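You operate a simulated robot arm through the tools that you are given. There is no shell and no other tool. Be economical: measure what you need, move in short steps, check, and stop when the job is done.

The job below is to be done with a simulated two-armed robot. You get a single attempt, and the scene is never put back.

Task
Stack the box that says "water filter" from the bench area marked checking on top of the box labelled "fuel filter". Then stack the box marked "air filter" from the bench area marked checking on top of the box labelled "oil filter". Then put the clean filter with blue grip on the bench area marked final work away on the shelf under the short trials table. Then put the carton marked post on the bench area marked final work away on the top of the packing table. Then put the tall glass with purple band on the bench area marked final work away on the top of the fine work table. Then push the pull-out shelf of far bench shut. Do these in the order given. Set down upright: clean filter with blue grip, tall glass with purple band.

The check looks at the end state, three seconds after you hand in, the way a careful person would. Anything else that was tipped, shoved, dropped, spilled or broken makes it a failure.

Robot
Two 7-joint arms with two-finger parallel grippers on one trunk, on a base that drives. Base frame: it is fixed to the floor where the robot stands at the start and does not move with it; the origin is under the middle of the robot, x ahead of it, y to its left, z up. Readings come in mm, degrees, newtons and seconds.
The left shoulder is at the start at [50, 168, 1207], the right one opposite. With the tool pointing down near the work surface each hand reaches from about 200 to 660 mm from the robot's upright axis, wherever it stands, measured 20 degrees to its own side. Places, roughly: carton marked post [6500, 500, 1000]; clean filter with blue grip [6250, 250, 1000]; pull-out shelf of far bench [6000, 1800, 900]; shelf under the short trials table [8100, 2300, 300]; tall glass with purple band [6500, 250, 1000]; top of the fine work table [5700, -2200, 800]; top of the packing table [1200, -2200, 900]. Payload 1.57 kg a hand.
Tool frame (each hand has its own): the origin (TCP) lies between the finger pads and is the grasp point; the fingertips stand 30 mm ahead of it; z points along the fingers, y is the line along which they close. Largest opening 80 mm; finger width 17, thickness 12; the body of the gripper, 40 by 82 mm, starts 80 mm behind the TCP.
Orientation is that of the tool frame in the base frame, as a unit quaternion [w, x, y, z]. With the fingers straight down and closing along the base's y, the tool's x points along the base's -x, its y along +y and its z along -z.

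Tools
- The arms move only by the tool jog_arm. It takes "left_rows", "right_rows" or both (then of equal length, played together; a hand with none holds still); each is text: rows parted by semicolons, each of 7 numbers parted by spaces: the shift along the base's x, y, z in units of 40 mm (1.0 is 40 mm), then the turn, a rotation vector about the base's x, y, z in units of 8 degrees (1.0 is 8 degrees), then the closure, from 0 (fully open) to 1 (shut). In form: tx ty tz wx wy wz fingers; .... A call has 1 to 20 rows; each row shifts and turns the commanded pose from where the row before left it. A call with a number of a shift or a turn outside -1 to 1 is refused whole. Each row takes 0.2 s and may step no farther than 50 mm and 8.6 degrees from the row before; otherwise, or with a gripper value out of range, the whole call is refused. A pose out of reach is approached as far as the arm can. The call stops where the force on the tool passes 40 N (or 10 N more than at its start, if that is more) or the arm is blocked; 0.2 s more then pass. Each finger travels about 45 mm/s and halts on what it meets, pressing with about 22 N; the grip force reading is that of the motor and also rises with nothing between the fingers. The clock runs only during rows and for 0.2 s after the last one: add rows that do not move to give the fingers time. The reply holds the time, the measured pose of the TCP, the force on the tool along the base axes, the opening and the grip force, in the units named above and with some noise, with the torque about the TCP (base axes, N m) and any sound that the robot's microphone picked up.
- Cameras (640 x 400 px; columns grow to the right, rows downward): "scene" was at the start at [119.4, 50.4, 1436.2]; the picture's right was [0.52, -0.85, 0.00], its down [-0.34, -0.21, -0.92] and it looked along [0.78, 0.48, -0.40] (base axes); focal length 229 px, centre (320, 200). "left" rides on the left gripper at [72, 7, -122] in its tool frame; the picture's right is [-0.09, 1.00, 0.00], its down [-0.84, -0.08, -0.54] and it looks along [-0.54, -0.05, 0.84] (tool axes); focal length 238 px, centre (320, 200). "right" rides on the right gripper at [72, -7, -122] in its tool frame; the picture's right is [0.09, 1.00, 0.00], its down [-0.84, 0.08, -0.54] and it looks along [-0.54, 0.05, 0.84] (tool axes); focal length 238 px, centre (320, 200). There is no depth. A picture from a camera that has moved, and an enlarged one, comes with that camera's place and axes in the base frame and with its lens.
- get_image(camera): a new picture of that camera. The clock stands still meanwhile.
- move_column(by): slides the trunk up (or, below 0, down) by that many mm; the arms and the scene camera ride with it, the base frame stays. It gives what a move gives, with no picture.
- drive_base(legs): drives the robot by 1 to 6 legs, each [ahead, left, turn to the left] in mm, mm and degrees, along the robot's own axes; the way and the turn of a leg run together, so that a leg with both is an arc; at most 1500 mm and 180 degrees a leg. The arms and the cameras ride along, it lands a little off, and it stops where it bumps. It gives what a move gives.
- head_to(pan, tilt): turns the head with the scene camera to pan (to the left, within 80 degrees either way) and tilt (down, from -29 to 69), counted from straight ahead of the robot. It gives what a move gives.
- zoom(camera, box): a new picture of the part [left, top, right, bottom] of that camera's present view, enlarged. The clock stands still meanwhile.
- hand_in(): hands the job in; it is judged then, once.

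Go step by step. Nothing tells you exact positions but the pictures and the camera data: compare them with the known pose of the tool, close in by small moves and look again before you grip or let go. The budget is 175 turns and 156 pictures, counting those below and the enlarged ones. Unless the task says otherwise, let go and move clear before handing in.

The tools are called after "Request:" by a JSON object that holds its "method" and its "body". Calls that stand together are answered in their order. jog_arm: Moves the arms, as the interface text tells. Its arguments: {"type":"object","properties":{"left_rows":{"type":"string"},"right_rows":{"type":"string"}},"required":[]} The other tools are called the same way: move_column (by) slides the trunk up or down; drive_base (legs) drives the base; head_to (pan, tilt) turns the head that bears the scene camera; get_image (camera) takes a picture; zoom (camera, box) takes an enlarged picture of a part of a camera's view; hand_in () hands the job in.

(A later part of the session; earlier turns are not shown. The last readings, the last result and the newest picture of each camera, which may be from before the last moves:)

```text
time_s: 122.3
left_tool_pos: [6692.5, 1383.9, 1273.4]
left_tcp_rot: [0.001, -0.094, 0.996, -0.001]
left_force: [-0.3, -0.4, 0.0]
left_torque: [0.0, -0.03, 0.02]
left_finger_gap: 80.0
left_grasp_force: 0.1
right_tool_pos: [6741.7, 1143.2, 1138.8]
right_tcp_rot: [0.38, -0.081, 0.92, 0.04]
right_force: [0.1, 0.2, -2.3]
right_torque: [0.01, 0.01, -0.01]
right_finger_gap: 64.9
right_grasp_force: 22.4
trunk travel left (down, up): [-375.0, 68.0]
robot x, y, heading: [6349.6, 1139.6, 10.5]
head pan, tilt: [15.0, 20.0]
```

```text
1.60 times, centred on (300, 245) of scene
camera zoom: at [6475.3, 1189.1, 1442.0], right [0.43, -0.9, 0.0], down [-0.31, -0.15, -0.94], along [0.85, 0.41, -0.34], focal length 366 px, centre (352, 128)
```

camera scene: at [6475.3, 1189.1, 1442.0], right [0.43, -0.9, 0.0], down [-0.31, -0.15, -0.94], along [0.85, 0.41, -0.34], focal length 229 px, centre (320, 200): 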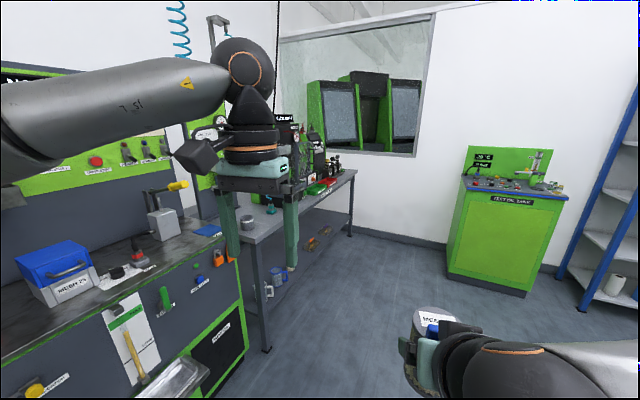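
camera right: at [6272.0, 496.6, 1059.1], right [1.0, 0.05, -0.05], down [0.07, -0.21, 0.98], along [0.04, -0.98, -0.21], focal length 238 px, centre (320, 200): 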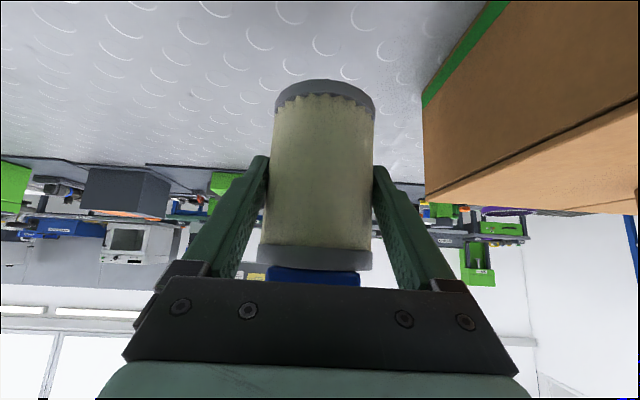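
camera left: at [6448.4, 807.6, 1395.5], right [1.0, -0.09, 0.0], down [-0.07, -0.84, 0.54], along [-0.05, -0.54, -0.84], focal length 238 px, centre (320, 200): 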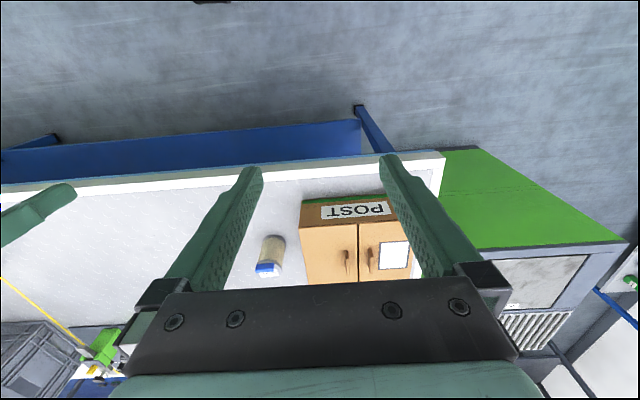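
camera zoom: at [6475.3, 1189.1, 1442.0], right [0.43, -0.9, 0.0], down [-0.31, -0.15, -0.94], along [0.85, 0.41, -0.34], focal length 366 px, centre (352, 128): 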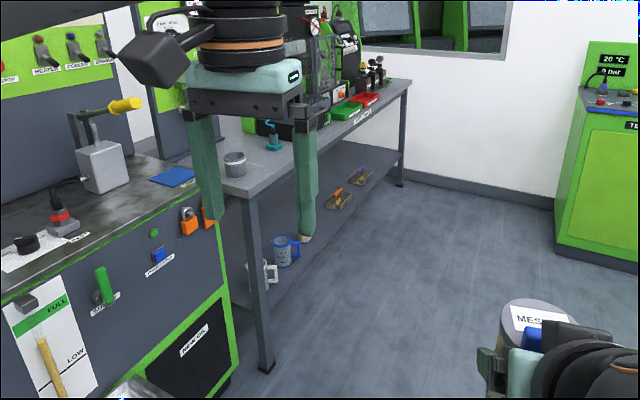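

The table runs x≈7290–9020 with its front at y≈1975; the shelf middle (x≈8100) looks free. I drive there and face it.

Request:
{"method": "drive_base", "body": {"legs": [[0, -60, -10.5], [1500, 0, 0], [130, 0, 0], [0, 0, 90]]}}

Request:
{"method": "head_to", "body": {"pan": 0, "tilt": 40}}

Request:
{"method": "get_image", "body": {"camera": "scene"}}

```text
time_s: 135.1
left_tool_pos: [7805.2, 1481.0, 1274.3]
left_tcp_rot: [-0.001, 0.716, -0.698, -0.001]
left_force: [-0.1, 0.2, 0.1]
left_torque: [0.0, -0.01, -0.02]
left_finger_gap: 80.0
left_grasp_force: 0.1
right_tool_pos: [8053.8, 1491.2, 1139.5]
right_tcp_rot: [-0.265, 0.658, -0.649, -0.276]
right_force: [0.4, -0.2, -0.5]
right_torque: [0.01, 0.01, 0.03]
right_finger_gap: 64.6
right_grasp_force: 22.0
trunk travel left (down, up): [-375.0, 68.0]
robot x, y, heading: [7994.4, 1105.1, 91.5]
head pan, tilt: [15.0, 20.0]
```

```text
time_s: 136.0
left_tool_pos: [7807.2, 1480.1, 1274.1]
left_tcp_rot: [-0.001, 0.717, -0.697, -0.001]
left_force: [0.0, -0.3, -0.1]
left_torque: [0.01, 0.01, 0.01]
left_finger_gap: 79.8
left_grasp_force: 0.0
right_tool_pos: [8054.1, 1491.0, 1139.7]
right_tcp_rot: [-0.264, 0.659, -0.648, -0.277]
right_force: [0.0, 0.4, -1.5]
right_torque: [0.0, 0.0, 0.0]
right_finger_gap: 64.9
right_grasp_force: 22.0
trunk travel left (down, up): [-375.0, 68.0]
robot x, y, heading: [7996.4, 1106.3, 91.3]
head pan, tilt: [0.0, 40.0]
```

```text
92 pictures are left
camera scene: at [7991.4, 1232.4, 1410.8], right [1.0, 0.03, 0.0], down [0.02, -0.64, -0.77], along [-0.02, 0.77, -0.64], focal length 229 px, centre (320, 200)
```

scene: 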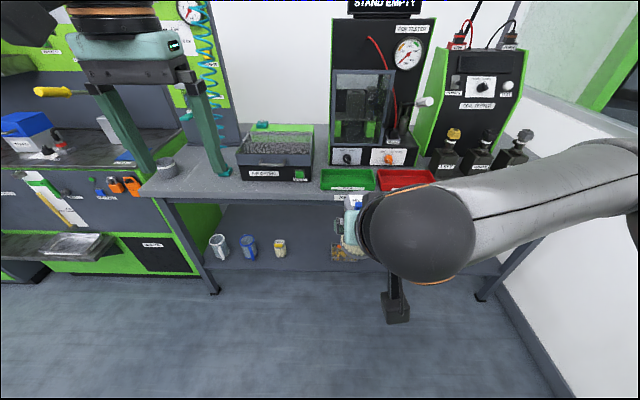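

Request:
{"method": "zoom", "body": {"camera": "scene", "box": [190, 180, 500, 310]}}

Request:
{"method": "get_image", "body": {"camera": "left"}}

```text
2.06 times, centred on (345, 245) of scene
camera zoom: at [7991.4, 1232.4, 1410.8], right [1.0, 0.03, 0.0], down [0.02, -0.64, -0.77], along [-0.02, 0.77, -0.64], focal length 472 px, centre (268, 107)
```

zoom: 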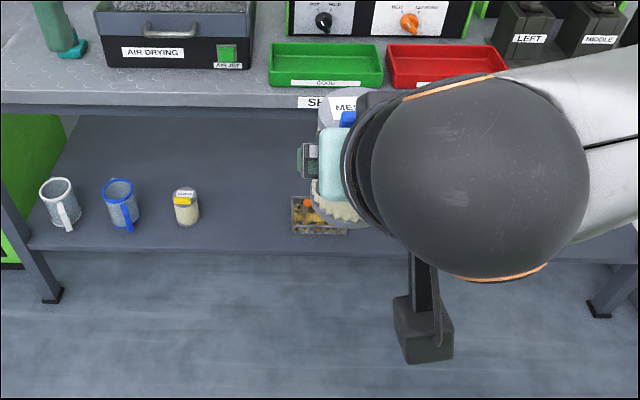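

```text
90 pictures are left
camera left: at [7802.2, 1409.0, 1395.6], right [-1.0, 0.07, 0.0], down [0.06, 0.84, 0.54], along [0.04, 0.54, -0.84], focal length 238 px, centre (320, 200)
```

left: 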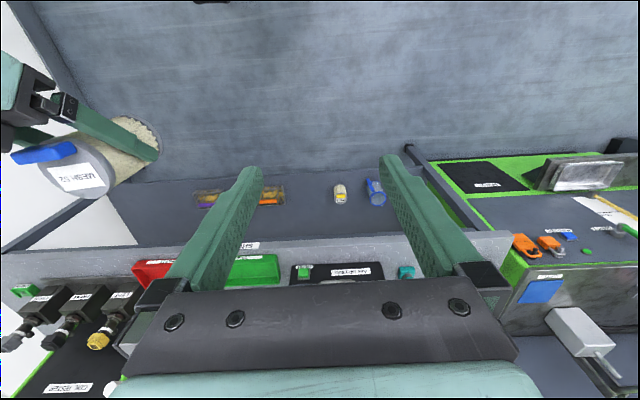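

Free shelf spot: between the yellow-gripped filter (x≈7745) and the basket (x≈8034), i.e. x≈7900. I strafe left, lower the trunk, and tuck the left hand back.

Request:
{"method": "drive_base", "body": {"legs": [[0, 130, -1.4]]}}

Request:
{"method": "jog_arm", "body": {"left_rows": "0 -0.8 0.3 0 0 0 0;0 -0.8 0.3 0 0 0 0;0 -0.8 0.3 0 0 0 0;0 -0.8 0.3 0 0 0 0;0 0 0 0 0 0 0"}}

Request:
{"method": "move_column", "body": {"by": -370}}

Request:
{"method": "head_to", "body": {"pan": -5, "tilt": 40}}

Request:
{"method": "get_image", "body": {"camera": "scene"}}

```text
time_s: 137.2
left_tool_pos: [7688.1, 1484.6, 1274.7]
left_tcp_rot: [0.0, 0.708, -0.706, 0.0]
left_force: [0.6, -0.2, 0.7]
left_torque: [-0.01, -0.03, -0.02]
left_finger_gap: 80.1
left_grasp_force: 0.0
right_tool_pos: [7937.0, 1486.1, 1139.8]
right_tcp_rot: [0.268, -0.65, 0.656, 0.274]
right_force: [-0.4, 0.3, -1.0]
right_torque: [0.02, -0.05, 0.02]
right_finger_gap: 64.7
right_grasp_force: 21.5
trunk travel left (down, up): [-375.0, 68.0]
robot x, y, heading: [7868.6, 1101.9, 90.0]
head pan, tilt: [0.0, 40.0]
```

```text
time_s: 138.4
left_tool_pos: [7689.9, 1356.8, 1321.1]
left_tcp_rot: [-0.001, 0.708, -0.707, 0.0]
left_force: [0.7, -0.1, 0.8]
left_torque: [-0.02, -0.01, -0.04]
left_finger_gap: 80.0
left_grasp_force: 0.2
right_tool_pos: [7936.8, 1487.7, 1138.8]
right_tcp_rot: [0.269, -0.649, 0.657, 0.273]
right_force: [0.4, 0.0, -2.1]
right_torque: [0.02, -0.01, 0.02]
right_finger_gap: 64.8
right_grasp_force: 22.6
trunk travel left (down, up): [-375.0, 68.0]
robot x, y, heading: [7865.5, 1102.0, 90.3]
head pan, tilt: [0.0, 40.0]
```

```text
time_s: 142.0
left_tool_pos: [7688.5, 1357.6, 951.3]
left_tcp_rot: [0.001, -0.707, 0.707, 0.001]
left_force: [0.0, -0.7, -0.2]
left_torque: [0.01, -0.01, 0.0]
left_finger_gap: 79.8
left_grasp_force: 0.0
right_tool_pos: [7935.9, 1487.0, 768.6]
right_tcp_rot: [0.268, -0.65, 0.657, 0.273]
right_force: [-0.1, 0.0, -0.5]
right_torque: [-0.01, 0.02, 0.03]
right_finger_gap: 64.6
right_grasp_force: 21.9
trunk travel left (down, up): [-5.0, 438.0]
robot x, y, heading: [7865.8, 1103.1, 90.0]
head pan, tilt: [0.0, 40.0]
```

```text
time_s: 142.7
left_tool_pos: [7688.1, 1356.9, 951.1]
left_tcp_rot: [-0.001, 0.707, -0.707, -0.001]
left_force: [0.0, -0.1, -0.8]
left_torque: [0.0, 0.02, 0.01]
left_finger_gap: 80.0
left_grasp_force: 0.0
right_tool_pos: [7936.6, 1487.5, 768.3]
right_tcp_rot: [0.268, -0.65, 0.657, 0.273]
right_force: [0.3, 0.4, -2.4]
right_torque: [0.0, -0.01, -0.02]
right_finger_gap: 64.5
right_grasp_force: 21.8
trunk travel left (down, up): [-5.0, 438.0]
robot x, y, heading: [7868.2, 1105.7, 89.7]
head pan, tilt: [-5.0, 40.0]
```

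```text
89 pictures are left
camera scene: at [7874.9, 1230.4, 1040.7], right [1.0, -0.09, 0.0], down [-0.06, -0.64, -0.77], along [0.07, 0.76, -0.64], focal length 229 px, centre (320, 200)
```

scene: 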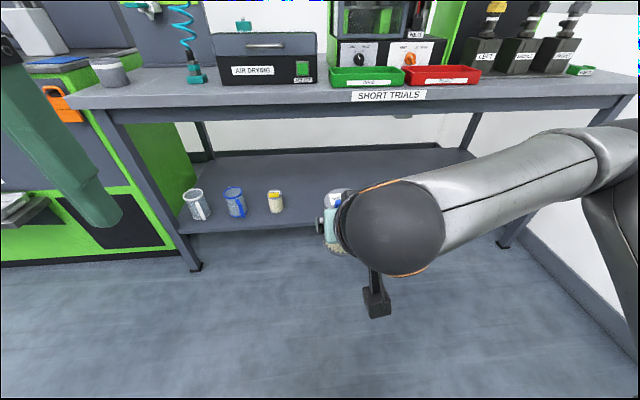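

This is the short trials table. Shelf surface ≈z 245, front edge y≈1968. I lower the filter to TCP z≈350 while staying in front of the table.

Request:
{"method": "jog_arm", "body": {"right_rows": "0 0.5 -0.9 0 0 0 1;0 0.5 -0.9 0 0 0 1;0 0.4 -0.9 0 0 0 1;0 0.3 -0.9 0 0 0 1;0 0 -0.9 0 0 0 1;0 0 -0.9 0 0 0 1;0 0 -0.9 0 0 0 1;0 0 -0.9 0 0 0 1;0 0 -0.9 0 0 0 1;0 0 -0.9 0 0 0 1;0 0 -0.9 0 0 0 1;0 0 -0.5 0 0 0 1;0 0 0 0 0 0 1"}}

Request:
{"method": "get_image", "body": {"camera": "scene"}}

Request:
{"method": "get_image", "body": {"camera": "right"}}

```text
time_s: 145.5
left_tool_pos: [7689.3, 1356.2, 951.6]
left_tcp_rot: [0.001, -0.707, 0.708, 0.001]
left_force: [0.2, -0.6, 0.2]
left_torque: [0.01, -0.01, 0.02]
left_finger_gap: 79.8
left_grasp_force: 0.0
right_tool_pos: [7935.4, 1554.4, 350.9]
right_tcp_rot: [0.267, -0.65, 0.656, 0.274]
right_force: [0.0, 0.2, -0.9]
right_torque: [-0.03, -0.03, -0.02]
right_finger_gap: 65.0
right_grasp_force: 22.1
trunk travel left (down, up): [-5.0, 438.0]
robot x, y, heading: [7868.7, 1102.1, 89.8]
head pan, tilt: [-5.0, 40.0]
```

```text
88 pictures are left
camera scene: at [7874.9, 1230.4, 1040.7], right [1.0, -0.09, 0.0], down [-0.06, -0.64, -0.77], along [0.07, 0.76, -0.64], focal length 229 px, centre (320, 200)
```

scene: 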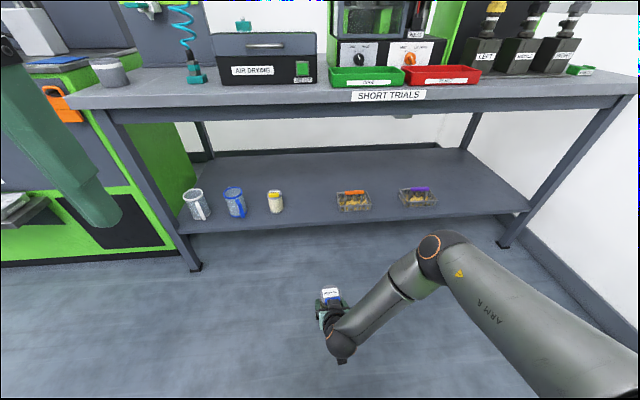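

```text
87 pictures are left
camera right: at [7939.7, 1415.8, 386.8], right [-1.0, -0.06, -0.05], down [-0.07, 0.21, 0.98], along [-0.05, 0.98, -0.21], focal length 238 px, centre (320, 200)
```

right: 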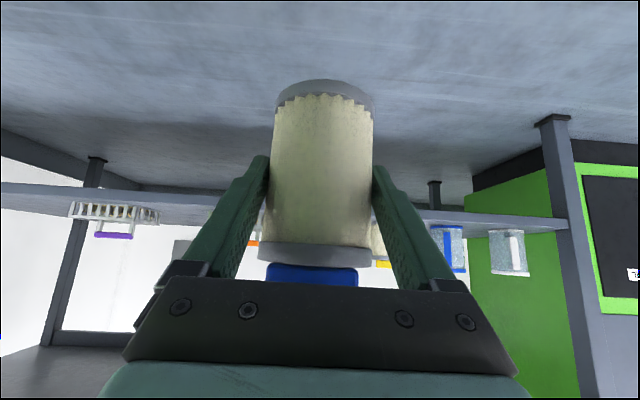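

The arm is low and free; the shelf spot is clear. I enlarge the hand view to get the shelf height edge-on.

Request:
{"method": "zoom", "body": {"camera": "right", "box": [60, 160, 240, 270]}}

Request:
{"method": "zoom", "body": {"camera": "right", "box": [370, 160, 600, 290]}}

```text
3.56 times, centred on (150, 215) of right
camera zoom: at [7939.7, 1415.8, 386.8], right [-1.0, -0.06, -0.05], down [-0.07, 0.21, 0.98], along [-0.05, 0.98, -0.21], focal length 848 px, centre (924, 147)
```

zoom: 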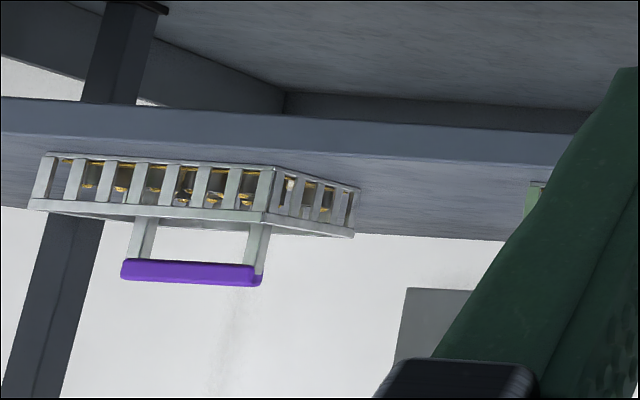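

```text
2.78 times, centred on (485, 225) of right
camera zoom: at [7939.7, 1415.8, 386.8], right [-1.0, -0.06, -0.05], down [-0.07, 0.21, 0.98], along [-0.05, 0.98, -0.21], focal length 663 px, centre (-139, 130)
```

zoom: 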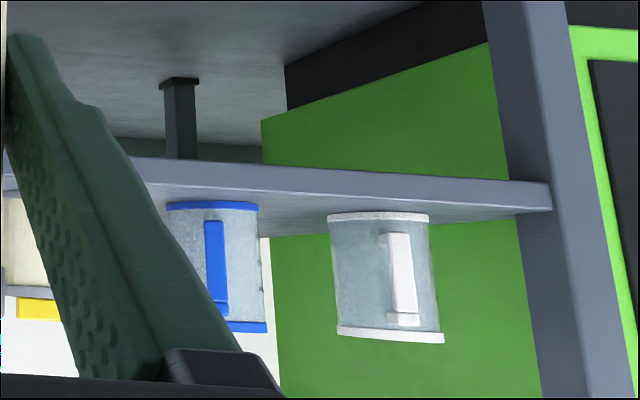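

Shelf surface is z≈294, so I need TCP≈348 to set down. To keep the elbow clear of the table top, I first stretch the arm farther forward and raise to z≈400, and strafe 35 mm left.

Request:
{"method": "jog_arm", "body": {"right_rows": "0 0 0.6 0 0 0 1;0 0 0.6 0 0 0 1;0 0.8 0 0 0 0 1;0 0.8 0 0 0 0 1;0 0.8 0 0 0 0 1;0 0.5 0 0 0 0 1;0 0 0 0 0 0 1"}}

Request:
{"method": "drive_base", "body": {"legs": [[0, 35, 0]]}}

Request:
{"method": "get_image", "body": {"camera": "scene"}}

```text
time_s: 147.1
left_tool_pos: [7688.4, 1357.0, 950.5]
left_tcp_rot: [0.0, 0.707, -0.707, -0.001]
left_force: [0.1, -0.9, -0.9]
left_torque: [-0.06, 0.0, -0.04]
left_finger_gap: 80.1
left_grasp_force: 0.0
right_tool_pos: [7936.2, 1670.9, 400.6]
right_tcp_rot: [0.268, -0.65, 0.656, 0.274]
right_force: [0.7, 0.7, -1.3]
right_torque: [0.02, 0.0, -0.01]
right_finger_gap: 64.7
right_grasp_force: 21.7
trunk travel left (down, up): [-5.0, 438.0]
robot x, y, heading: [7866.8, 1102.9, 89.9]
head pan, tilt: [-5.0, 40.0]
```

```text
time_s: 147.9
left_tool_pos: [7655.4, 1356.6, 950.7]
left_tcp_rot: [0.0, -0.707, 0.707, 0.0]
left_force: [0.5, 0.8, 0.1]
left_torque: [0.0, -0.01, 0.01]
left_finger_gap: 79.9
left_grasp_force: 0.1
right_tool_pos: [7901.9, 1670.0, 399.0]
right_tcp_rot: [0.268, -0.65, 0.657, 0.273]
right_force: [-0.6, -0.1, -1.2]
right_torque: [0.04, -0.01, -0.02]
right_finger_gap: 64.7
right_grasp_force: 22.2
trunk travel left (down, up): [-5.0, 438.0]
robot x, y, heading: [7831.7, 1099.4, 89.9]
head pan, tilt: [-5.0, 40.0]
```

```text
84 pictures are left
camera scene: at [7840.5, 1230.4, 1040.7], right [1.0, -0.09, 0.0], down [-0.06, -0.64, -0.77], along [0.07, 0.76, -0.64], focal length 229 px, centre (320, 200)
```

scene: 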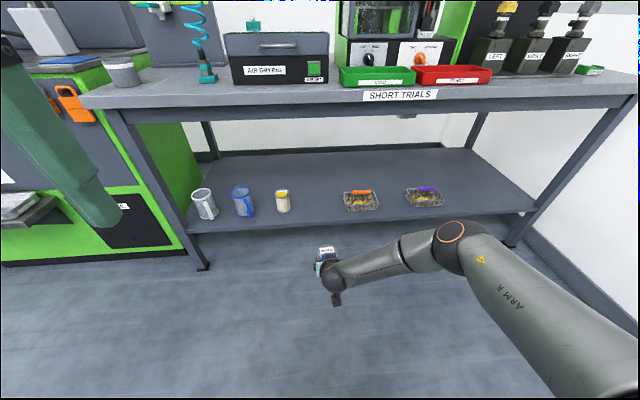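

The elbow will stay just outside the table edge. I drive 375 mm ahead so the filter is about 75 mm inside the shelf front.

Request:
{"method": "drive_base", "body": {"legs": [[375, 0, 0]]}}

Request:
{"method": "get_image", "body": {"camera": "right"}}

Request:
{"method": "get_image", "body": {"camera": "scene"}}

```text
time_s: 150.3
left_tool_pos: [7654.2, 1727.4, 950.5]
left_tcp_rot: [-0.001, 0.708, -0.706, -0.001]
left_force: [0.5, 0.2, 0.1]
left_torque: [0.02, -0.01, -0.01]
left_finger_gap: 80.2
left_grasp_force: 0.0
right_tool_pos: [7900.0, 2042.9, 399.6]
right_tcp_rot: [0.268, -0.651, 0.656, 0.273]
right_force: [-0.7, 0.0, -0.8]
right_torque: [0.01, -0.03, 0.0]
right_finger_gap: 64.5
right_grasp_force: 22.1
trunk travel left (down, up): [-5.0, 438.0]
robot x, y, heading: [7831.9, 1474.9, 90.1]
head pan, tilt: [-5.0, 40.0]
```

```text
83 pictures are left
camera right: at [7905.3, 1905.3, 435.9], right [-1.0, -0.06, -0.05], down [-0.07, 0.21, 0.98], along [-0.05, 0.98, -0.21], focal length 238 px, centre (320, 200)
```

right: 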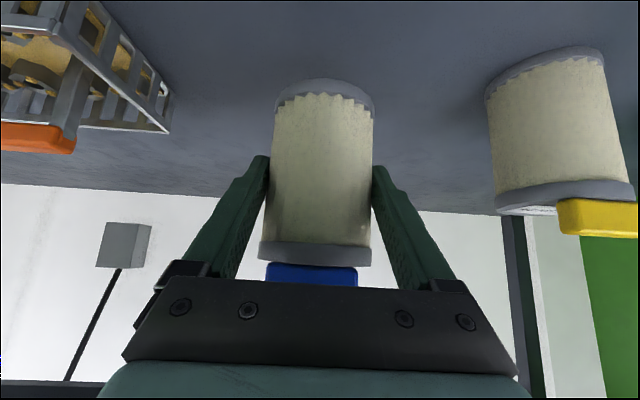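

```text
82 pictures are left
camera scene: at [7839.5, 1602.5, 1040.7], right [1.0, -0.08, 0.0], down [-0.05, -0.64, -0.77], along [0.06, 0.76, -0.64], focal length 229 px, centre (320, 200)
```

scene: 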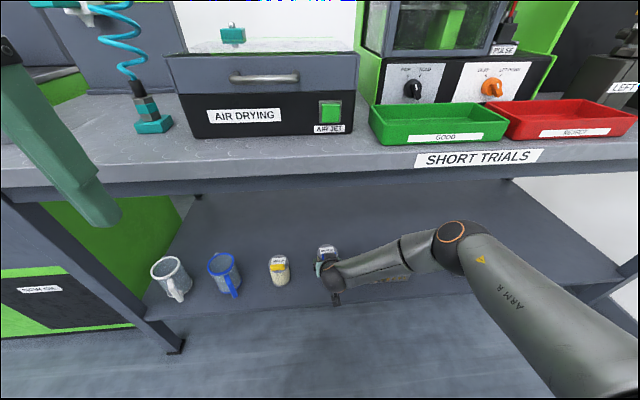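

All clear; the filter hovers over the free spot. I lower it towards z≈353, then in small steps to contact.

Request:
{"method": "jog_arm", "body": {"right_rows": "0 0 -0.4 0 0 0 1;0 0 -0.4 0 0 0 1;0 0 -0.3 0 0 0 1;0 0 0 0 0 0 1"}}

Request:
{"method": "get_image", "body": {"camera": "right"}}

```text
time_s: 151.3
left_tool_pos: [7652.6, 1728.3, 951.9]
left_tcp_rot: [0.0, 0.709, -0.705, -0.001]
left_force: [0.0, 0.0, 0.5]
left_torque: [-0.01, -0.01, 0.01]
left_finger_gap: 80.0
left_grasp_force: 0.1
right_tool_pos: [7899.3, 2042.9, 356.6]
right_tcp_rot: [0.269, -0.65, 0.656, 0.274]
right_force: [-0.9, 0.5, 2.4]
right_torque: [0.09, -0.06, -0.03]
right_finger_gap: 64.6
right_grasp_force: 21.9
trunk travel left (down, up): [-5.0, 438.0]
robot x, y, heading: [7831.6, 1474.3, 90.3]
head pan, tilt: [-5.0, 40.0]
```

```text
81 pictures are left
camera right: at [7904.7, 1905.3, 392.3], right [-1.0, -0.06, -0.06], down [-0.07, 0.21, 0.98], along [-0.05, 0.98, -0.21], focal length 238 px, centre (320, 200)
```

right: 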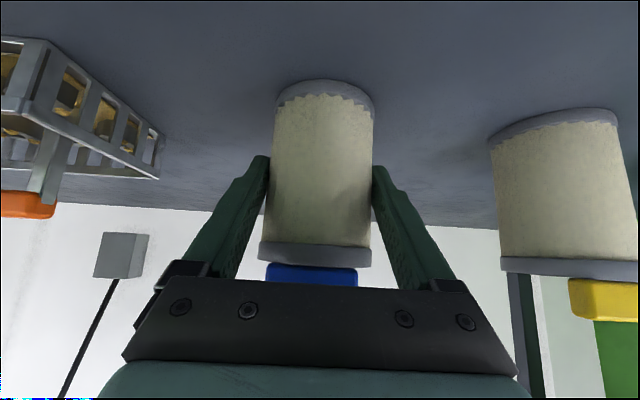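

Contact is beginning. One more small step, then I open.

Request:
{"method": "jog_arm", "body": {"right_rows": "0 0 -0.05 0 0 0 1;0 0 0 0 0 0 1"}}

```text
time_s: 151.9
left_tool_pos: [7652.9, 1727.6, 951.6]
left_tcp_rot: [-0.001, 0.708, -0.706, 0.0]
left_force: [0.1, -0.4, -0.3]
left_torque: [-0.01, -0.03, 0.04]
left_finger_gap: 80.1
left_grasp_force: 0.1
right_tool_pos: [7900.2, 2043.7, 354.1]
right_tcp_rot: [0.268, -0.65, 0.656, 0.274]
right_force: [-1.0, 0.3, 4.3]
right_torque: [0.11, -0.06, 0.07]
right_finger_gap: 64.6
right_grasp_force: 22.1
trunk travel left (down, up): [-5.0, 438.0]
robot x, y, heading: [7834.2, 1473.9, 90.4]
head pan, tilt: [-5.0, 40.0]
```

Request:
{"method": "jog_arm", "body": {"right_rows": "0 0 0 0 0 0 0.8;0 0 0 0 0 0 0.4;0 0 0 0 0 0 0;0 0 0 0 0 0 0;0 0 0 0 0 0 0"}}

Request:
{"method": "get_image", "body": {"camera": "right"}}

```text
time_s: 153.1
left_tool_pos: [7652.5, 1727.9, 952.6]
left_tcp_rot: [0.0, 0.708, -0.706, 0.0]
left_force: [-0.3, -0.3, -0.9]
left_torque: [0.01, -0.03, 0.0]
left_finger_gap: 80.1
left_grasp_force: 0.1
right_tool_pos: [7899.9, 2041.5, 352.5]
right_tcp_rot: [0.268, -0.651, 0.655, 0.274]
right_force: [-0.5, 0.1, -0.4]
right_torque: [0.04, 0.04, -0.01]
right_finger_gap: 80.2
right_grasp_force: 0.1
trunk travel left (down, up): [-5.0, 438.0]
robot x, y, heading: [7833.8, 1474.3, 90.4]
head pan, tilt: [-5.0, 40.0]
```

```text
80 pictures are left
camera right: at [7905.4, 1904.9, 389.5], right [-1.0, -0.06, -0.05], down [-0.07, 0.21, 0.98], along [-0.05, 0.98, -0.21], focal length 238 px, centre (320, 200)
```

right: 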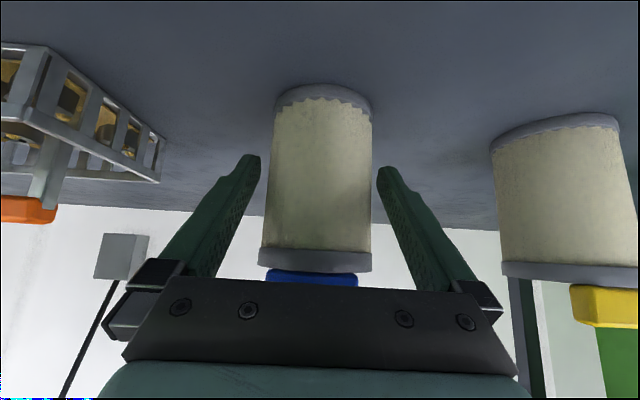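

It stands upright. I back the fingers off along the approach line and drive back.

Request:
{"method": "jog_arm", "body": {"right_rows": "0 -0.5 0.5 0 0 0 0;0 -0.5 0.5 0 0 0 0;0 -0.5 0.5 0 0 0 0;0 -0.5 0.5 0 0 0 0;0 0 0 0 0 0 0"}}

Request:
{"method": "drive_base", "body": {"legs": [[-400, 0, 0]]}}

Request:
{"method": "get_image", "body": {"camera": "scene"}}

```text
time_s: 154.3
left_tool_pos: [7652.9, 1727.6, 951.2]
left_tcp_rot: [-0.001, 0.708, -0.706, 0.0]
left_force: [-0.9, 0.3, -0.4]
left_torque: [-0.01, 0.0, 0.03]
left_finger_gap: 79.8
left_grasp_force: 0.1
right_tool_pos: [7902.1, 1962.5, 432.4]
right_tcp_rot: [0.268, -0.65, 0.656, 0.274]
right_force: [0.5, 0.3, 0.5]
right_torque: [0.01, 0.02, 0.01]
right_finger_gap: 79.9
right_grasp_force: 0.0
trunk travel left (down, up): [-5.0, 438.0]
robot x, y, heading: [7830.9, 1480.6, 90.1]
head pan, tilt: [-5.0, 40.0]
```

```text
time_s: 156.8
left_tool_pos: [7655.2, 1325.8, 952.8]
left_tcp_rot: [0.001, 0.708, -0.706, 0.0]
left_force: [-0.3, 0.5, -0.2]
left_torque: [0.01, -0.01, 0.02]
left_finger_gap: 80.0
left_grasp_force: 0.0
right_tool_pos: [7903.5, 1560.3, 431.9]
right_tcp_rot: [0.268, -0.65, 0.657, 0.272]
right_force: [-1.5, 0.1, 0.2]
right_torque: [0.02, -0.02, 0.0]
right_finger_gap: 80.1
right_grasp_force: 0.1
trunk travel left (down, up): [-5.0, 438.0]
robot x, y, heading: [7832.0, 1073.1, 90.1]
head pan, tilt: [-5.0, 40.0]
```

```text
79 pictures are left
camera scene: at [7840.5, 1199.9, 1040.7], right [1.0, -0.09, 0.0], down [-0.06, -0.64, -0.77], along [0.07, 0.76, -0.64], focal length 229 px, centre (320, 200)
```

scene: 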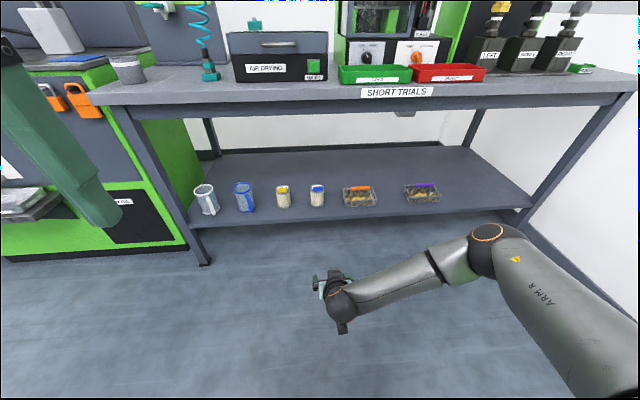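

The clean filter stands upright on the shelf. Now I raise the trunk, set the right hand vertical again and return to the carton.

Request:
{"method": "move_column", "body": {"by": 370}}

Request:
{"method": "jog_arm", "body": {"right_rows": "0 -0.8 0.6 -1 0 0 0;0 -0.8 0.6 -1 0 0 0;0 -0.8 0.6 -1 0 0 0;0 -0.6 0.6 -1 0 0 0;0 0 0.8 -1 0 0 0;0 0 0.8 -0.625 0 0 0;0 0 0.8 0 0 0 0;0 0 0.8 0 0 0 0;0 0 0.8 0 0 0 0;0 0 0.8 0 0 0 0;0 0 0.8 0 0 0 0;0 0 0.8 0 0 0 0;0 0 0.8 0 0 0 0;0 0 0 0 0 0 0"}}

Request:
{"method": "drive_base", "body": {"legs": [[0, 0, 90], [0, 0, 90], [0, -1340, 0]]}}

Request:
{"method": "head_to", "body": {"pan": 0, "tilt": 40}}

Request:
{"method": "get_image", "body": {"camera": "scene"}}

```text
time_s: 160.4
left_tool_pos: [7654.3, 1326.3, 1322.1]
left_tcp_rot: [-0.001, 0.708, -0.707, -0.001]
left_force: [0.2, -0.1, -0.3]
left_torque: [-0.02, 0.01, 0.01]
left_finger_gap: 80.0
left_grasp_force: 0.0
right_tool_pos: [7902.6, 1559.1, 801.8]
right_tcp_rot: [0.268, -0.65, 0.657, 0.273]
right_force: [0.1, 0.0, 0.2]
right_torque: [0.0, 0.01, -0.02]
right_finger_gap: 80.0
right_grasp_force: 0.2
trunk travel left (down, up): [-375.0, 68.0]
robot x, y, heading: [7829.9, 1073.3, 90.3]
head pan, tilt: [-5.0, 40.0]
```

```text
time_s: 163.4
left_tool_pos: [7654.9, 1325.5, 1321.3]
left_tcp_rot: [-0.001, 0.708, -0.706, -0.001]
left_force: [0.2, 0.1, 0.1]
left_torque: [-0.01, -0.01, -0.01]
left_finger_gap: 79.9
left_grasp_force: 0.0
right_tool_pos: [7903.4, 1439.3, 1185.5]
right_tcp_rot: [-0.001, -0.703, 0.711, 0.001]
right_force: [0.4, 0.8, -0.9]
right_torque: [0.05, -0.02, -0.02]
right_finger_gap: 80.1
right_grasp_force: 0.1
trunk travel left (down, up): [-375.0, 68.0]
robot x, y, heading: [7831.1, 1071.4, 89.9]
head pan, tilt: [-5.0, 40.0]
```

```text
time_s: 177.7
left_tool_pos: [6710.9, 767.6, 1321.5]
left_tcp_rot: [0.001, 0.689, 0.725, -0.001]
left_force: [-0.2, 0.4, -0.7]
left_torque: [0.01, -0.01, 0.0]
left_finger_gap: 79.7
left_grasp_force: 0.0
right_tool_pos: [6467.7, 643.6, 1185.4]
right_tcp_rot: [0.002, 0.693, 0.721, 0.001]
right_force: [-0.1, 0.3, 0.9]
right_torque: [0.0, -0.01, 0.01]
right_finger_gap: 80.3
right_grasp_force: 0.0
trunk travel left (down, up): [-375.0, 68.0]
robot x, y, heading: [6522.2, 1009.2, -87.1]
head pan, tilt: [-5.0, 40.0]
```

```text
time_s: 178.4
left_tool_pos: [6710.7, 769.3, 1321.8]
left_tcp_rot: [0.001, 0.689, 0.724, -0.001]
left_force: [-0.1, 0.2, 0.7]
left_torque: [0.04, 0.0, -0.02]
left_finger_gap: 79.9
left_grasp_force: 0.1
right_tool_pos: [6467.8, 643.9, 1184.8]
right_tcp_rot: [0.002, 0.693, 0.721, 0.0]
right_force: [0.9, 0.0, 0.7]
right_torque: [0.0, -0.04, 0.02]
right_finger_gap: 80.0
right_grasp_force: 0.0
trunk travel left (down, up): [-375.0, 68.0]
robot x, y, heading: [6521.0, 1015.7, -87.5]
head pan, tilt: [0.0, 40.0]
```

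```text
78 pictures are left
camera scene: at [6526.7, 890.5, 1410.7], right [-1.0, -0.05, 0.0], down [-0.03, 0.64, -0.77], along [0.04, -0.77, -0.64], focal length 229 px, centre (320, 200)
```

scene: 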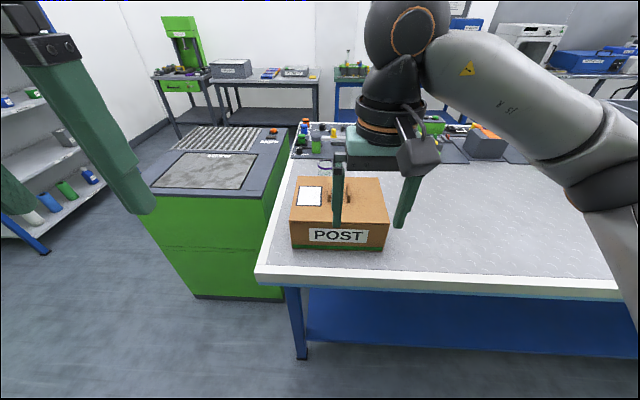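

I align with the carton: about 250×200×105 mm, centre ≈[6503, 394], with two lid tabs about 57 mm apart that one gripper can span. I move in for a close look.

Request:
{"method": "drive_base", "body": {"legs": [[0, 75, -2.6], [125, 0, 0]]}}

Request:
{"method": "head_to", "body": {"pan": -10, "tilt": 50}}

Request:
{"method": "get_image", "body": {"camera": "scene"}}

Request:
{"method": "get_image", "body": {"camera": "right"}}

```text
time_s: 180.3
left_tool_pos: [6775.0, 638.3, 1320.3]
left_tcp_rot: [0.0, 0.705, 0.709, 0.0]
left_force: [0.6, 0.0, -0.8]
left_torque: [0.02, 0.03, 0.04]
left_finger_gap: 79.7
left_grasp_force: 0.1
right_tool_pos: [6526.4, 522.9, 1185.4]
right_tcp_rot: [0.001, 0.709, 0.705, 0.001]
right_force: [0.1, -0.4, -0.2]
right_torque: [-0.01, 0.02, 0.0]
right_finger_gap: 80.1
right_grasp_force: 0.0
trunk travel left (down, up): [-375.0, 68.0]
robot x, y, heading: [6595.8, 888.0, -89.8]
head pan, tilt: [0.0, 40.0]
```

```text
time_s: 181.0
left_tool_pos: [6774.8, 638.9, 1321.2]
left_tcp_rot: [0.0, 0.705, 0.71, 0.0]
left_force: [0.2, -0.4, 0.1]
left_torque: [-0.01, 0.02, -0.01]
left_finger_gap: 79.9
left_grasp_force: 0.0
right_tool_pos: [6525.7, 524.9, 1185.6]
right_tcp_rot: [0.002, 0.71, 0.704, 0.0]
right_force: [0.2, 0.5, 0.6]
right_torque: [0.02, 0.0, 0.0]
right_finger_gap: 80.1
right_grasp_force: 0.0
trunk travel left (down, up): [-375.0, 68.0]
robot x, y, heading: [6594.7, 891.4, -89.6]
head pan, tilt: [-10.0, 50.0]
```

```text
77 pictures are left
camera scene: at [6583.0, 777.7, 1396.6], right [-0.99, 0.17, 0.0], down [0.13, 0.75, -0.64], along [-0.11, -0.63, -0.77], focal length 229 px, centre (320, 200)
```

scene: 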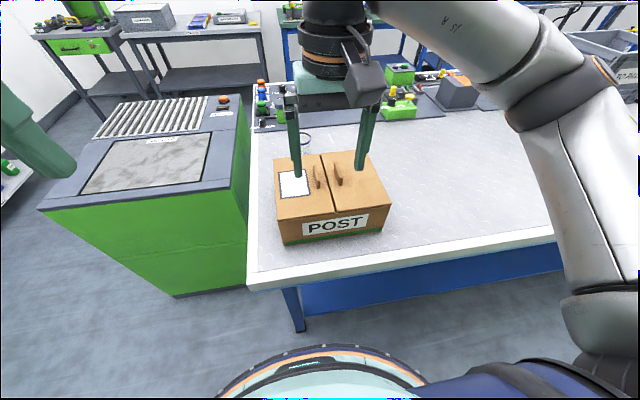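

```text
76 pictures are left
camera right: at [6518.0, 596.3, 1308.4], right [1.0, 0.08, 0.0], down [0.07, -0.84, 0.54], along [0.05, -0.54, -0.84], focal length 238 px, centre (320, 200)
```

right: 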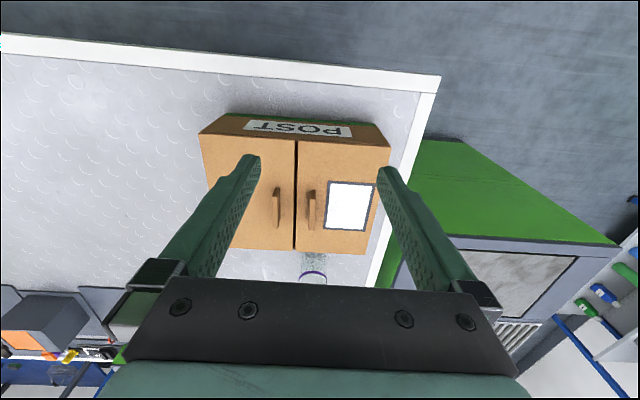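

Request:
{"method": "zoom", "body": {"camera": "right", "box": [190, 100, 400, 270]}}

Request:
{"method": "zoom", "body": {"camera": "scene", "box": [265, 125, 400, 245]}}

```text
2.35 times, centred on (295, 185) of right
camera zoom: at [6518.0, 596.3, 1308.4], right [1.0, 0.08, 0.0], down [0.07, -0.84, 0.54], along [0.05, -0.54, -0.84], focal length 561 px, centre (379, 235)
```

zoom: 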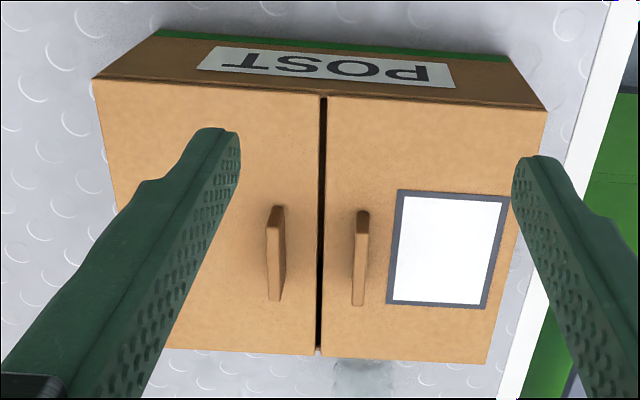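

```text
3.33 times, centred on (332, 185) of scene
camera zoom: at [6583.0, 777.7, 1396.6], right [-0.99, 0.17, 0.0], down [0.13, 0.75, -0.64], along [-0.11, -0.63, -0.77], focal length 762 px, centre (278, 250)
```

zoom: 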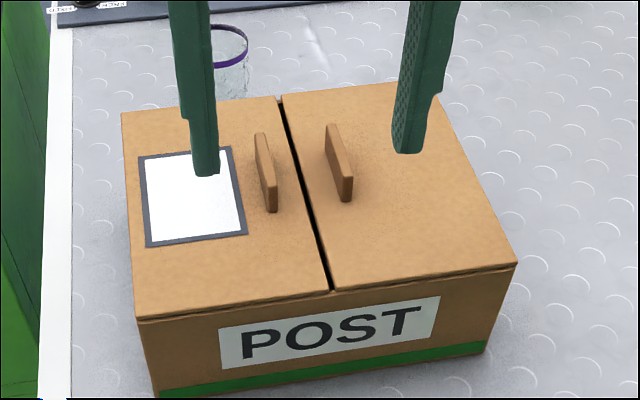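

Tabs at x≈6473 and 6525 (centre 6499.5), y≈392, about 36 mm high over the lid at z≈1005. I bring the right hand above them.

Request:
{"method": "jog_arm", "body": {"right_rows": "-0.3 -0.8 -0.3 0 0 0.16 0;-0.35 -0.8 -0.3 0 0 0 0;0 -0.8 -0.5 0 0 0 0;0 -0.8 -0.5 0 0 0 0;0 -0.12 -0.4 0 0 0 0;0 0 0 0 0 0 0"}}

Request:
{"method": "get_image", "body": {"camera": "right"}}

Request:
{"method": "zoom", "body": {"camera": "scene", "box": [265, 105, 400, 225]}}

```text
time_s: 182.4
left_tool_pos: [6774.1, 638.8, 1321.3]
left_tcp_rot: [0.001, 0.705, 0.709, -0.001]
left_force: [0.2, 0.1, 0.3]
left_torque: [0.0, 0.02, 0.0]
left_finger_gap: 80.1
left_grasp_force: 0.0
right_tool_pos: [6499.0, 391.4, 1105.9]
right_tcp_rot: [0.001, 0.703, 0.711, 0.0]
right_force: [-1.0, 0.0, 0.1]
right_torque: [0.01, -0.01, 0.01]
right_finger_gap: 80.0
right_grasp_force: 0.2
trunk travel left (down, up): [-375.0, 68.0]
robot x, y, heading: [6594.0, 893.1, -90.1]
head pan, tilt: [-10.0, 50.0]
```

```text
73 pictures are left
camera right: at [6490.2, 462.0, 1227.7], right [0.99, 0.11, 0.0], down [0.09, -0.83, 0.54], along [0.06, -0.54, -0.84], focal length 238 px, centre (320, 200)
```

right: 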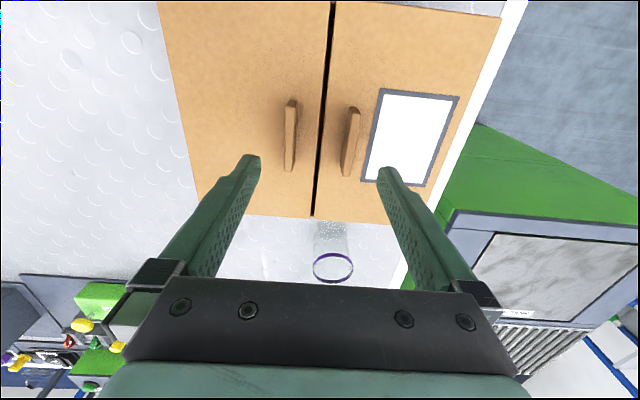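

```text
3.33 times, centred on (332, 165) of scene
camera zoom: at [6583.1, 777.6, 1396.5], right [-0.99, 0.17, 0.0], down [0.13, 0.76, -0.64], along [-0.11, -0.63, -0.77], focal length 762 px, centre (278, 317)
```

zoom: 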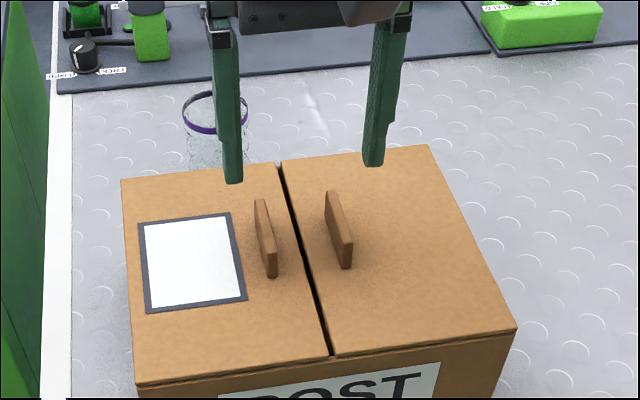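

Centred. I descend to z≈1041 so the fingers straddle both tabs.

Request:
{"method": "jog_arm", "body": {"right_rows": "0 0.1 -0.6 0 0 0 0;0 0 -0.6 0 0 0 0;0 0 -0.4 0 0 0 0;0 0 0 0 0 0 0"}}

Request:
{"method": "get_image", "body": {"camera": "right"}}

Request:
{"method": "zoom", "body": {"camera": "scene", "box": [285, 125, 385, 215]}}

```text
time_s: 183.4
left_tool_pos: [6774.9, 639.3, 1321.4]
left_tcp_rot: [0.001, 0.705, 0.709, 0.0]
left_force: [-0.5, -0.2, 0.2]
left_torque: [0.04, 0.0, -0.04]
left_finger_gap: 80.1
left_grasp_force: 0.0
right_tool_pos: [6501.0, 395.5, 1039.9]
right_tcp_rot: [0.003, 0.702, 0.712, 0.001]
right_force: [0.4, 0.1, -0.5]
right_torque: [-0.02, 0.04, 0.0]
right_finger_gap: 80.0
right_grasp_force: 0.1
trunk travel left (down, up): [-375.0, 68.0]
robot x, y, heading: [6599.0, 889.5, -89.8]
head pan, tilt: [-10.0, 50.0]
```

```text
71 pictures are left
camera right: at [6489.9, 466.5, 1163.2], right [0.99, 0.11, 0.0], down [0.09, -0.83, 0.54], along [0.06, -0.54, -0.84], focal length 238 px, centre (320, 200)
```

right: 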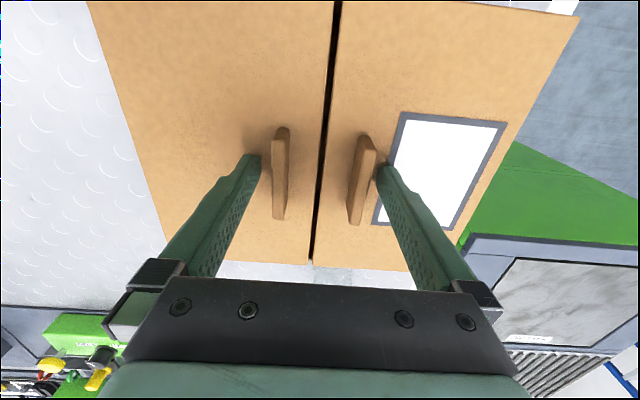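

```text
4.44 times, centred on (335, 170) of scene
camera zoom: at [6583.0, 777.6, 1396.6], right [-0.99, 0.17, 0.0], down [0.13, 0.75, -0.64], along [-0.11, -0.63, -0.77], focal length 1016 px, centre (253, 333)
```

zoom: 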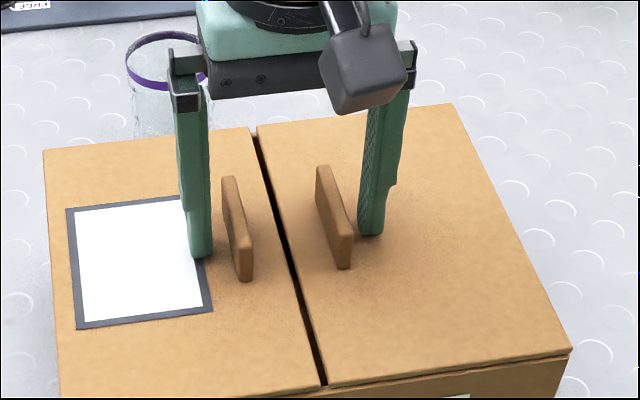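

The fingers straddle both tabs. I close and test-lift slowly.

Request:
{"method": "jog_arm", "body": {"right_rows": "0 0 0 0 0 0 0.2;0 0 0 0 0 0 0.5;0 0 0 0 0 0 1;0 0 0 0 0 0 1;0 0 0 0 0 0 1;0 0 0 0 0 0 1"}}

Request:
{"method": "jog_arm", "body": {"right_rows": "0 0 0.3 0 0 0 1;0 0 0.4 0 0 0 1;0 0 0.3 0 0 0 1;0 0 0 0 0 0 1"}}

Request:
{"method": "get_image", "body": {"camera": "scene"}}

Request:
{"method": "get_image", "body": {"camera": "right"}}

```text
time_s: 184.8
left_tool_pos: [6775.1, 637.7, 1322.0]
left_tcp_rot: [0.001, 0.705, 0.709, -0.001]
left_force: [0.6, 0.0, 0.0]
left_torque: [0.02, 0.02, 0.03]
left_finger_gap: 80.0
left_grasp_force: 0.0
right_tool_pos: [6499.1, 394.8, 1040.2]
right_tcp_rot: [0.002, 0.702, 0.712, 0.001]
right_force: [0.3, 0.2, 0.3]
right_torque: [0.01, 0.03, -0.04]
right_finger_gap: 59.6
right_grasp_force: 22.2
trunk travel left (down, up): [-375.0, 68.0]
robot x, y, heading: [6597.0, 892.1, -89.7]
head pan, tilt: [-10.0, 50.0]
```

```text
time_s: 185.8
left_tool_pos: [6773.8, 639.0, 1321.4]
left_tcp_rot: [0.001, 0.705, 0.709, -0.001]
left_force: [0.1, 0.3, 0.8]
left_torque: [-0.01, 0.0, -0.03]
left_finger_gap: 80.0
left_grasp_force: 0.0
right_tool_pos: [6500.8, 395.3, 1081.7]
right_tcp_rot: [0.001, 0.702, 0.712, 0.001]
right_force: [0.2, 0.3, -4.0]
right_torque: [0.03, -0.01, 0.0]
right_finger_gap: 59.3
right_grasp_force: 22.1
trunk travel left (down, up): [-375.0, 68.0]
robot x, y, heading: [6597.9, 894.3, -89.8]
head pan, tilt: [-10.0, 50.0]
```

```text
69 pictures are left
camera scene: at [6582.9, 777.2, 1396.5], right [-0.99, 0.17, 0.0], down [0.13, 0.76, -0.64], along [-0.11, -0.63, -0.77], focal length 229 px, centre (320, 200)
```

scene: 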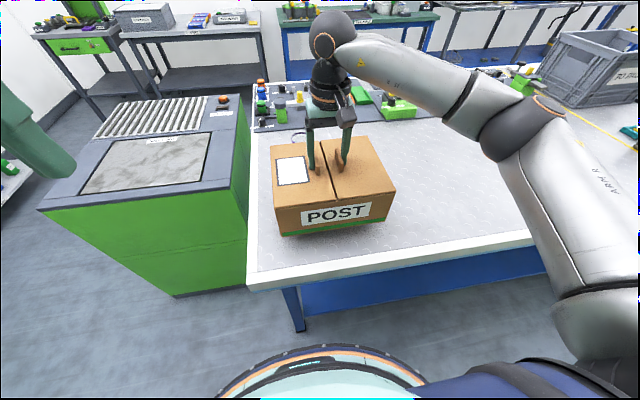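

```text
68 pictures are left
camera right: at [6490.5, 466.4, 1204.3], right [0.99, 0.11, 0.0], down [0.09, -0.84, 0.54], along [0.06, -0.54, -0.84], focal length 238 px, centre (320, 200)
```

right: 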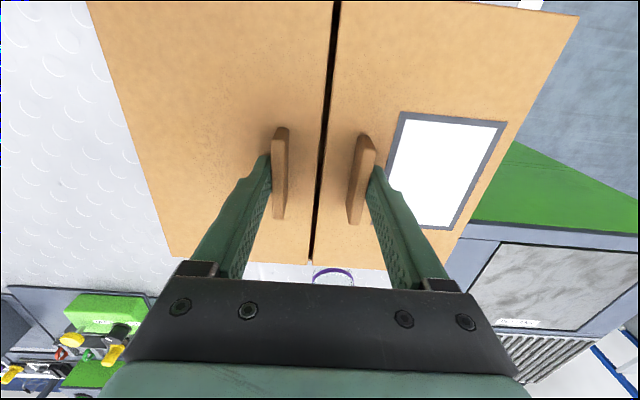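

The carton lifts level, 0.4 kg. I raise it and pull it in, back away and look at the passage around the bench's far end.

Request:
{"method": "jog_arm", "body": {"right_rows": "0 0 0.8 0 0 0 1;0 0 0.8 0 0 0 1;0 0.3 0.8 0 0 0 1;0 0.7 0.5 0 0 0 1;0 0.7 0 0 0 0 1;0 0.7 0 0 0 0 1;0 0 0 0 0 0 1"}}

Request:
{"method": "drive_base", "body": {"legs": [[-200, 0, 0], [0, 1100, 0]]}}

Request:
{"method": "head_to", "body": {"pan": 10, "tilt": 25}}

Request:
{"method": "get_image", "body": {"camera": "scene"}}

```text
time_s: 187.4
left_tool_pos: [6775.3, 638.8, 1321.6]
left_tcp_rot: [0.0, 0.705, 0.709, 0.0]
left_force: [-0.1, 0.9, 0.4]
left_torque: [0.0, 0.0, 0.0]
left_finger_gap: 80.1
left_grasp_force: 0.1
right_tool_pos: [6499.3, 493.7, 1198.5]
right_tcp_rot: [0.001, 0.702, 0.712, 0.001]
right_force: [-0.4, -0.1, -4.6]
right_torque: [0.02, -0.02, -0.02]
right_finger_gap: 59.5
right_grasp_force: 22.2
trunk travel left (down, up): [-375.0, 68.0]
robot x, y, heading: [6597.3, 891.5, -89.7]
head pan, tilt: [-10.0, 50.0]
```

```text
time_s: 194.3
left_tool_pos: [7880.5, 836.0, 1320.3]
left_tcp_rot: [0.001, 0.71, 0.705, -0.001]
left_force: [0.4, 0.1, 0.7]
left_torque: [0.02, 0.0, -0.02]
left_finger_gap: 80.0
left_grasp_force: 0.0
right_tool_pos: [7604.8, 692.8, 1198.6]
right_tcp_rot: [0.001, 0.706, 0.708, 0.002]
right_force: [-1.4, -0.4, -4.4]
right_torque: [-0.01, 0.04, 0.03]
right_finger_gap: 59.3
right_grasp_force: 22.6
trunk travel left (down, up): [-375.0, 68.0]
robot x, y, heading: [7703.7, 1090.5, -90.3]
head pan, tilt: [-10.0, 50.0]
```

```text
time_s: 195.2
left_tool_pos: [7882.2, 836.1, 1321.4]
left_tcp_rot: [0.0, 0.709, 0.705, -0.001]
left_force: [0.3, -0.2, -0.4]
left_torque: [0.01, 0.01, -0.04]
left_finger_gap: 79.9
left_grasp_force: 0.0
right_tool_pos: [7603.5, 693.4, 1199.3]
right_tcp_rot: [0.001, 0.705, 0.709, 0.001]
right_force: [1.3, 0.3, -4.0]
right_torque: [-0.02, -0.01, -0.02]
right_finger_gap: 59.6
right_grasp_force: 22.3
trunk travel left (down, up): [-375.0, 68.0]
robot x, y, heading: [7707.4, 1088.2, -90.4]
head pan, tilt: [10.0, 25.0]
```

```text
67 pictures are left
camera scene: at [7719.7, 961.9, 1433.9], right [-0.99, -0.17, 0.0], down [-0.07, 0.42, -0.91], along [0.15, -0.89, -0.42], focal length 229 px, centre (320, 200)
```

scene: 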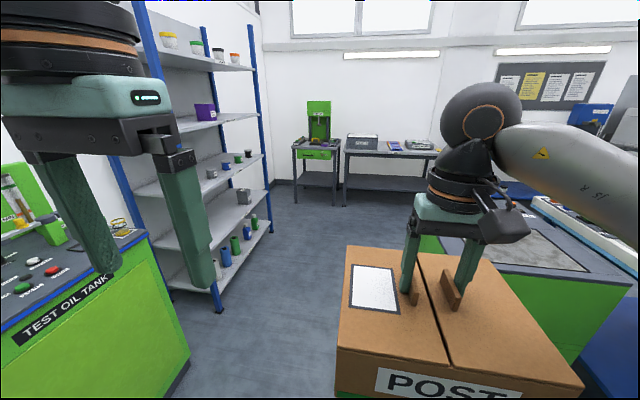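

The corridor between the racks (x≈7350–8570) is free. I go through it and turn west into the right-hand aisle, then look.

Request:
{"method": "drive_base", "body": {"legs": [[0, 240, 0.4], [1100, 0, 0], [1090, 0, 0], [0, 0, -90]]}}

Request:
{"method": "head_to", "body": {"pan": 10, "tilt": 20}}

Request:
{"method": "get_image", "body": {"camera": "scene"}}

```text
time_s: 211.3
left_tool_pos: [7711.6, -1294.9, 1321.1]
left_tcp_rot: [0.0, 1.0, -0.003, -0.001]
left_force: [0.6, 1.2, -0.4]
left_torque: [-0.01, 0.0, -0.01]
left_finger_gap: 79.9
left_grasp_force: 0.0
right_tool_pos: [7567.0, -1016.6, 1198.7]
right_tcp_rot: [0.002, 1.0, 0.003, 0.0]
right_force: [0.5, -0.6, -3.3]
right_torque: [-0.01, -0.04, 0.0]
right_finger_gap: 59.4
right_grasp_force: 22.3
trunk travel left (down, up): [-375.0, 68.0]
robot x, y, heading: [7963.8, -1117.2, 179.7]
head pan, tilt: [10.0, 25.0]
```

```text
time_s: 212.0
left_tool_pos: [7711.7, -1293.9, 1321.3]
left_tcp_rot: [0.0, 1.0, -0.002, -0.001]
left_force: [0.0, -0.3, 0.1]
left_torque: [-0.02, 0.04, -0.02]
left_finger_gap: 80.1
left_grasp_force: 0.0
right_tool_pos: [7566.1, -1017.2, 1198.1]
right_tcp_rot: [0.002, 1.0, 0.004, 0.001]
right_force: [-0.4, -0.5, -3.7]
right_torque: [-0.03, -0.05, 0.0]
right_finger_gap: 59.2
right_grasp_force: 22.0
trunk travel left (down, up): [-375.0, 68.0]
robot x, y, heading: [7969.7, -1120.5, 180.0]
head pan, tilt: [10.0, 20.0]
```

```text
66 pictures are left
camera scene: at [7833.7, -1130.0, 1442.1], right [-0.17, 0.99, 0.0], down [0.34, 0.06, -0.94], along [-0.93, -0.16, -0.34], focal length 229 px, centre (320, 200)
```

scene: 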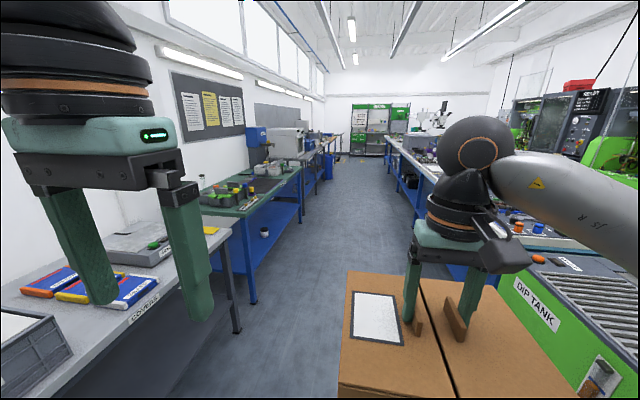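

The aisle is clear (tables' fronts at y≈-1900, bench edge y≈-415). I drive west in two stages with a drift check.

Request:
{"method": "drive_base", "body": {"legs": [[0, -30, 0], [1500, 0, 0], [1500, 0, 0]]}}

```text
time_s: 226.8
left_tool_pos: [4734.9, -1276.1, 1321.3]
left_tcp_rot: [0.0, 1.0, 0.0, -0.001]
left_force: [0.9, -1.6, 0.6]
left_torque: [-0.01, 0.0, 0.0]
left_finger_gap: 80.3
left_grasp_force: 0.0
right_tool_pos: [4589.6, -1000.7, 1198.9]
right_tcp_rot: [0.002, 1.0, 0.004, 0.0]
right_force: [0.1, -0.2, -3.6]
right_torque: [0.01, -0.02, 0.01]
right_finger_gap: 59.4
right_grasp_force: 21.6
trunk travel left (down, up): [-375.0, 68.0]
robot x, y, heading: [4989.9, -1099.6, 179.9]
head pan, tilt: [10.0, 20.0]
```

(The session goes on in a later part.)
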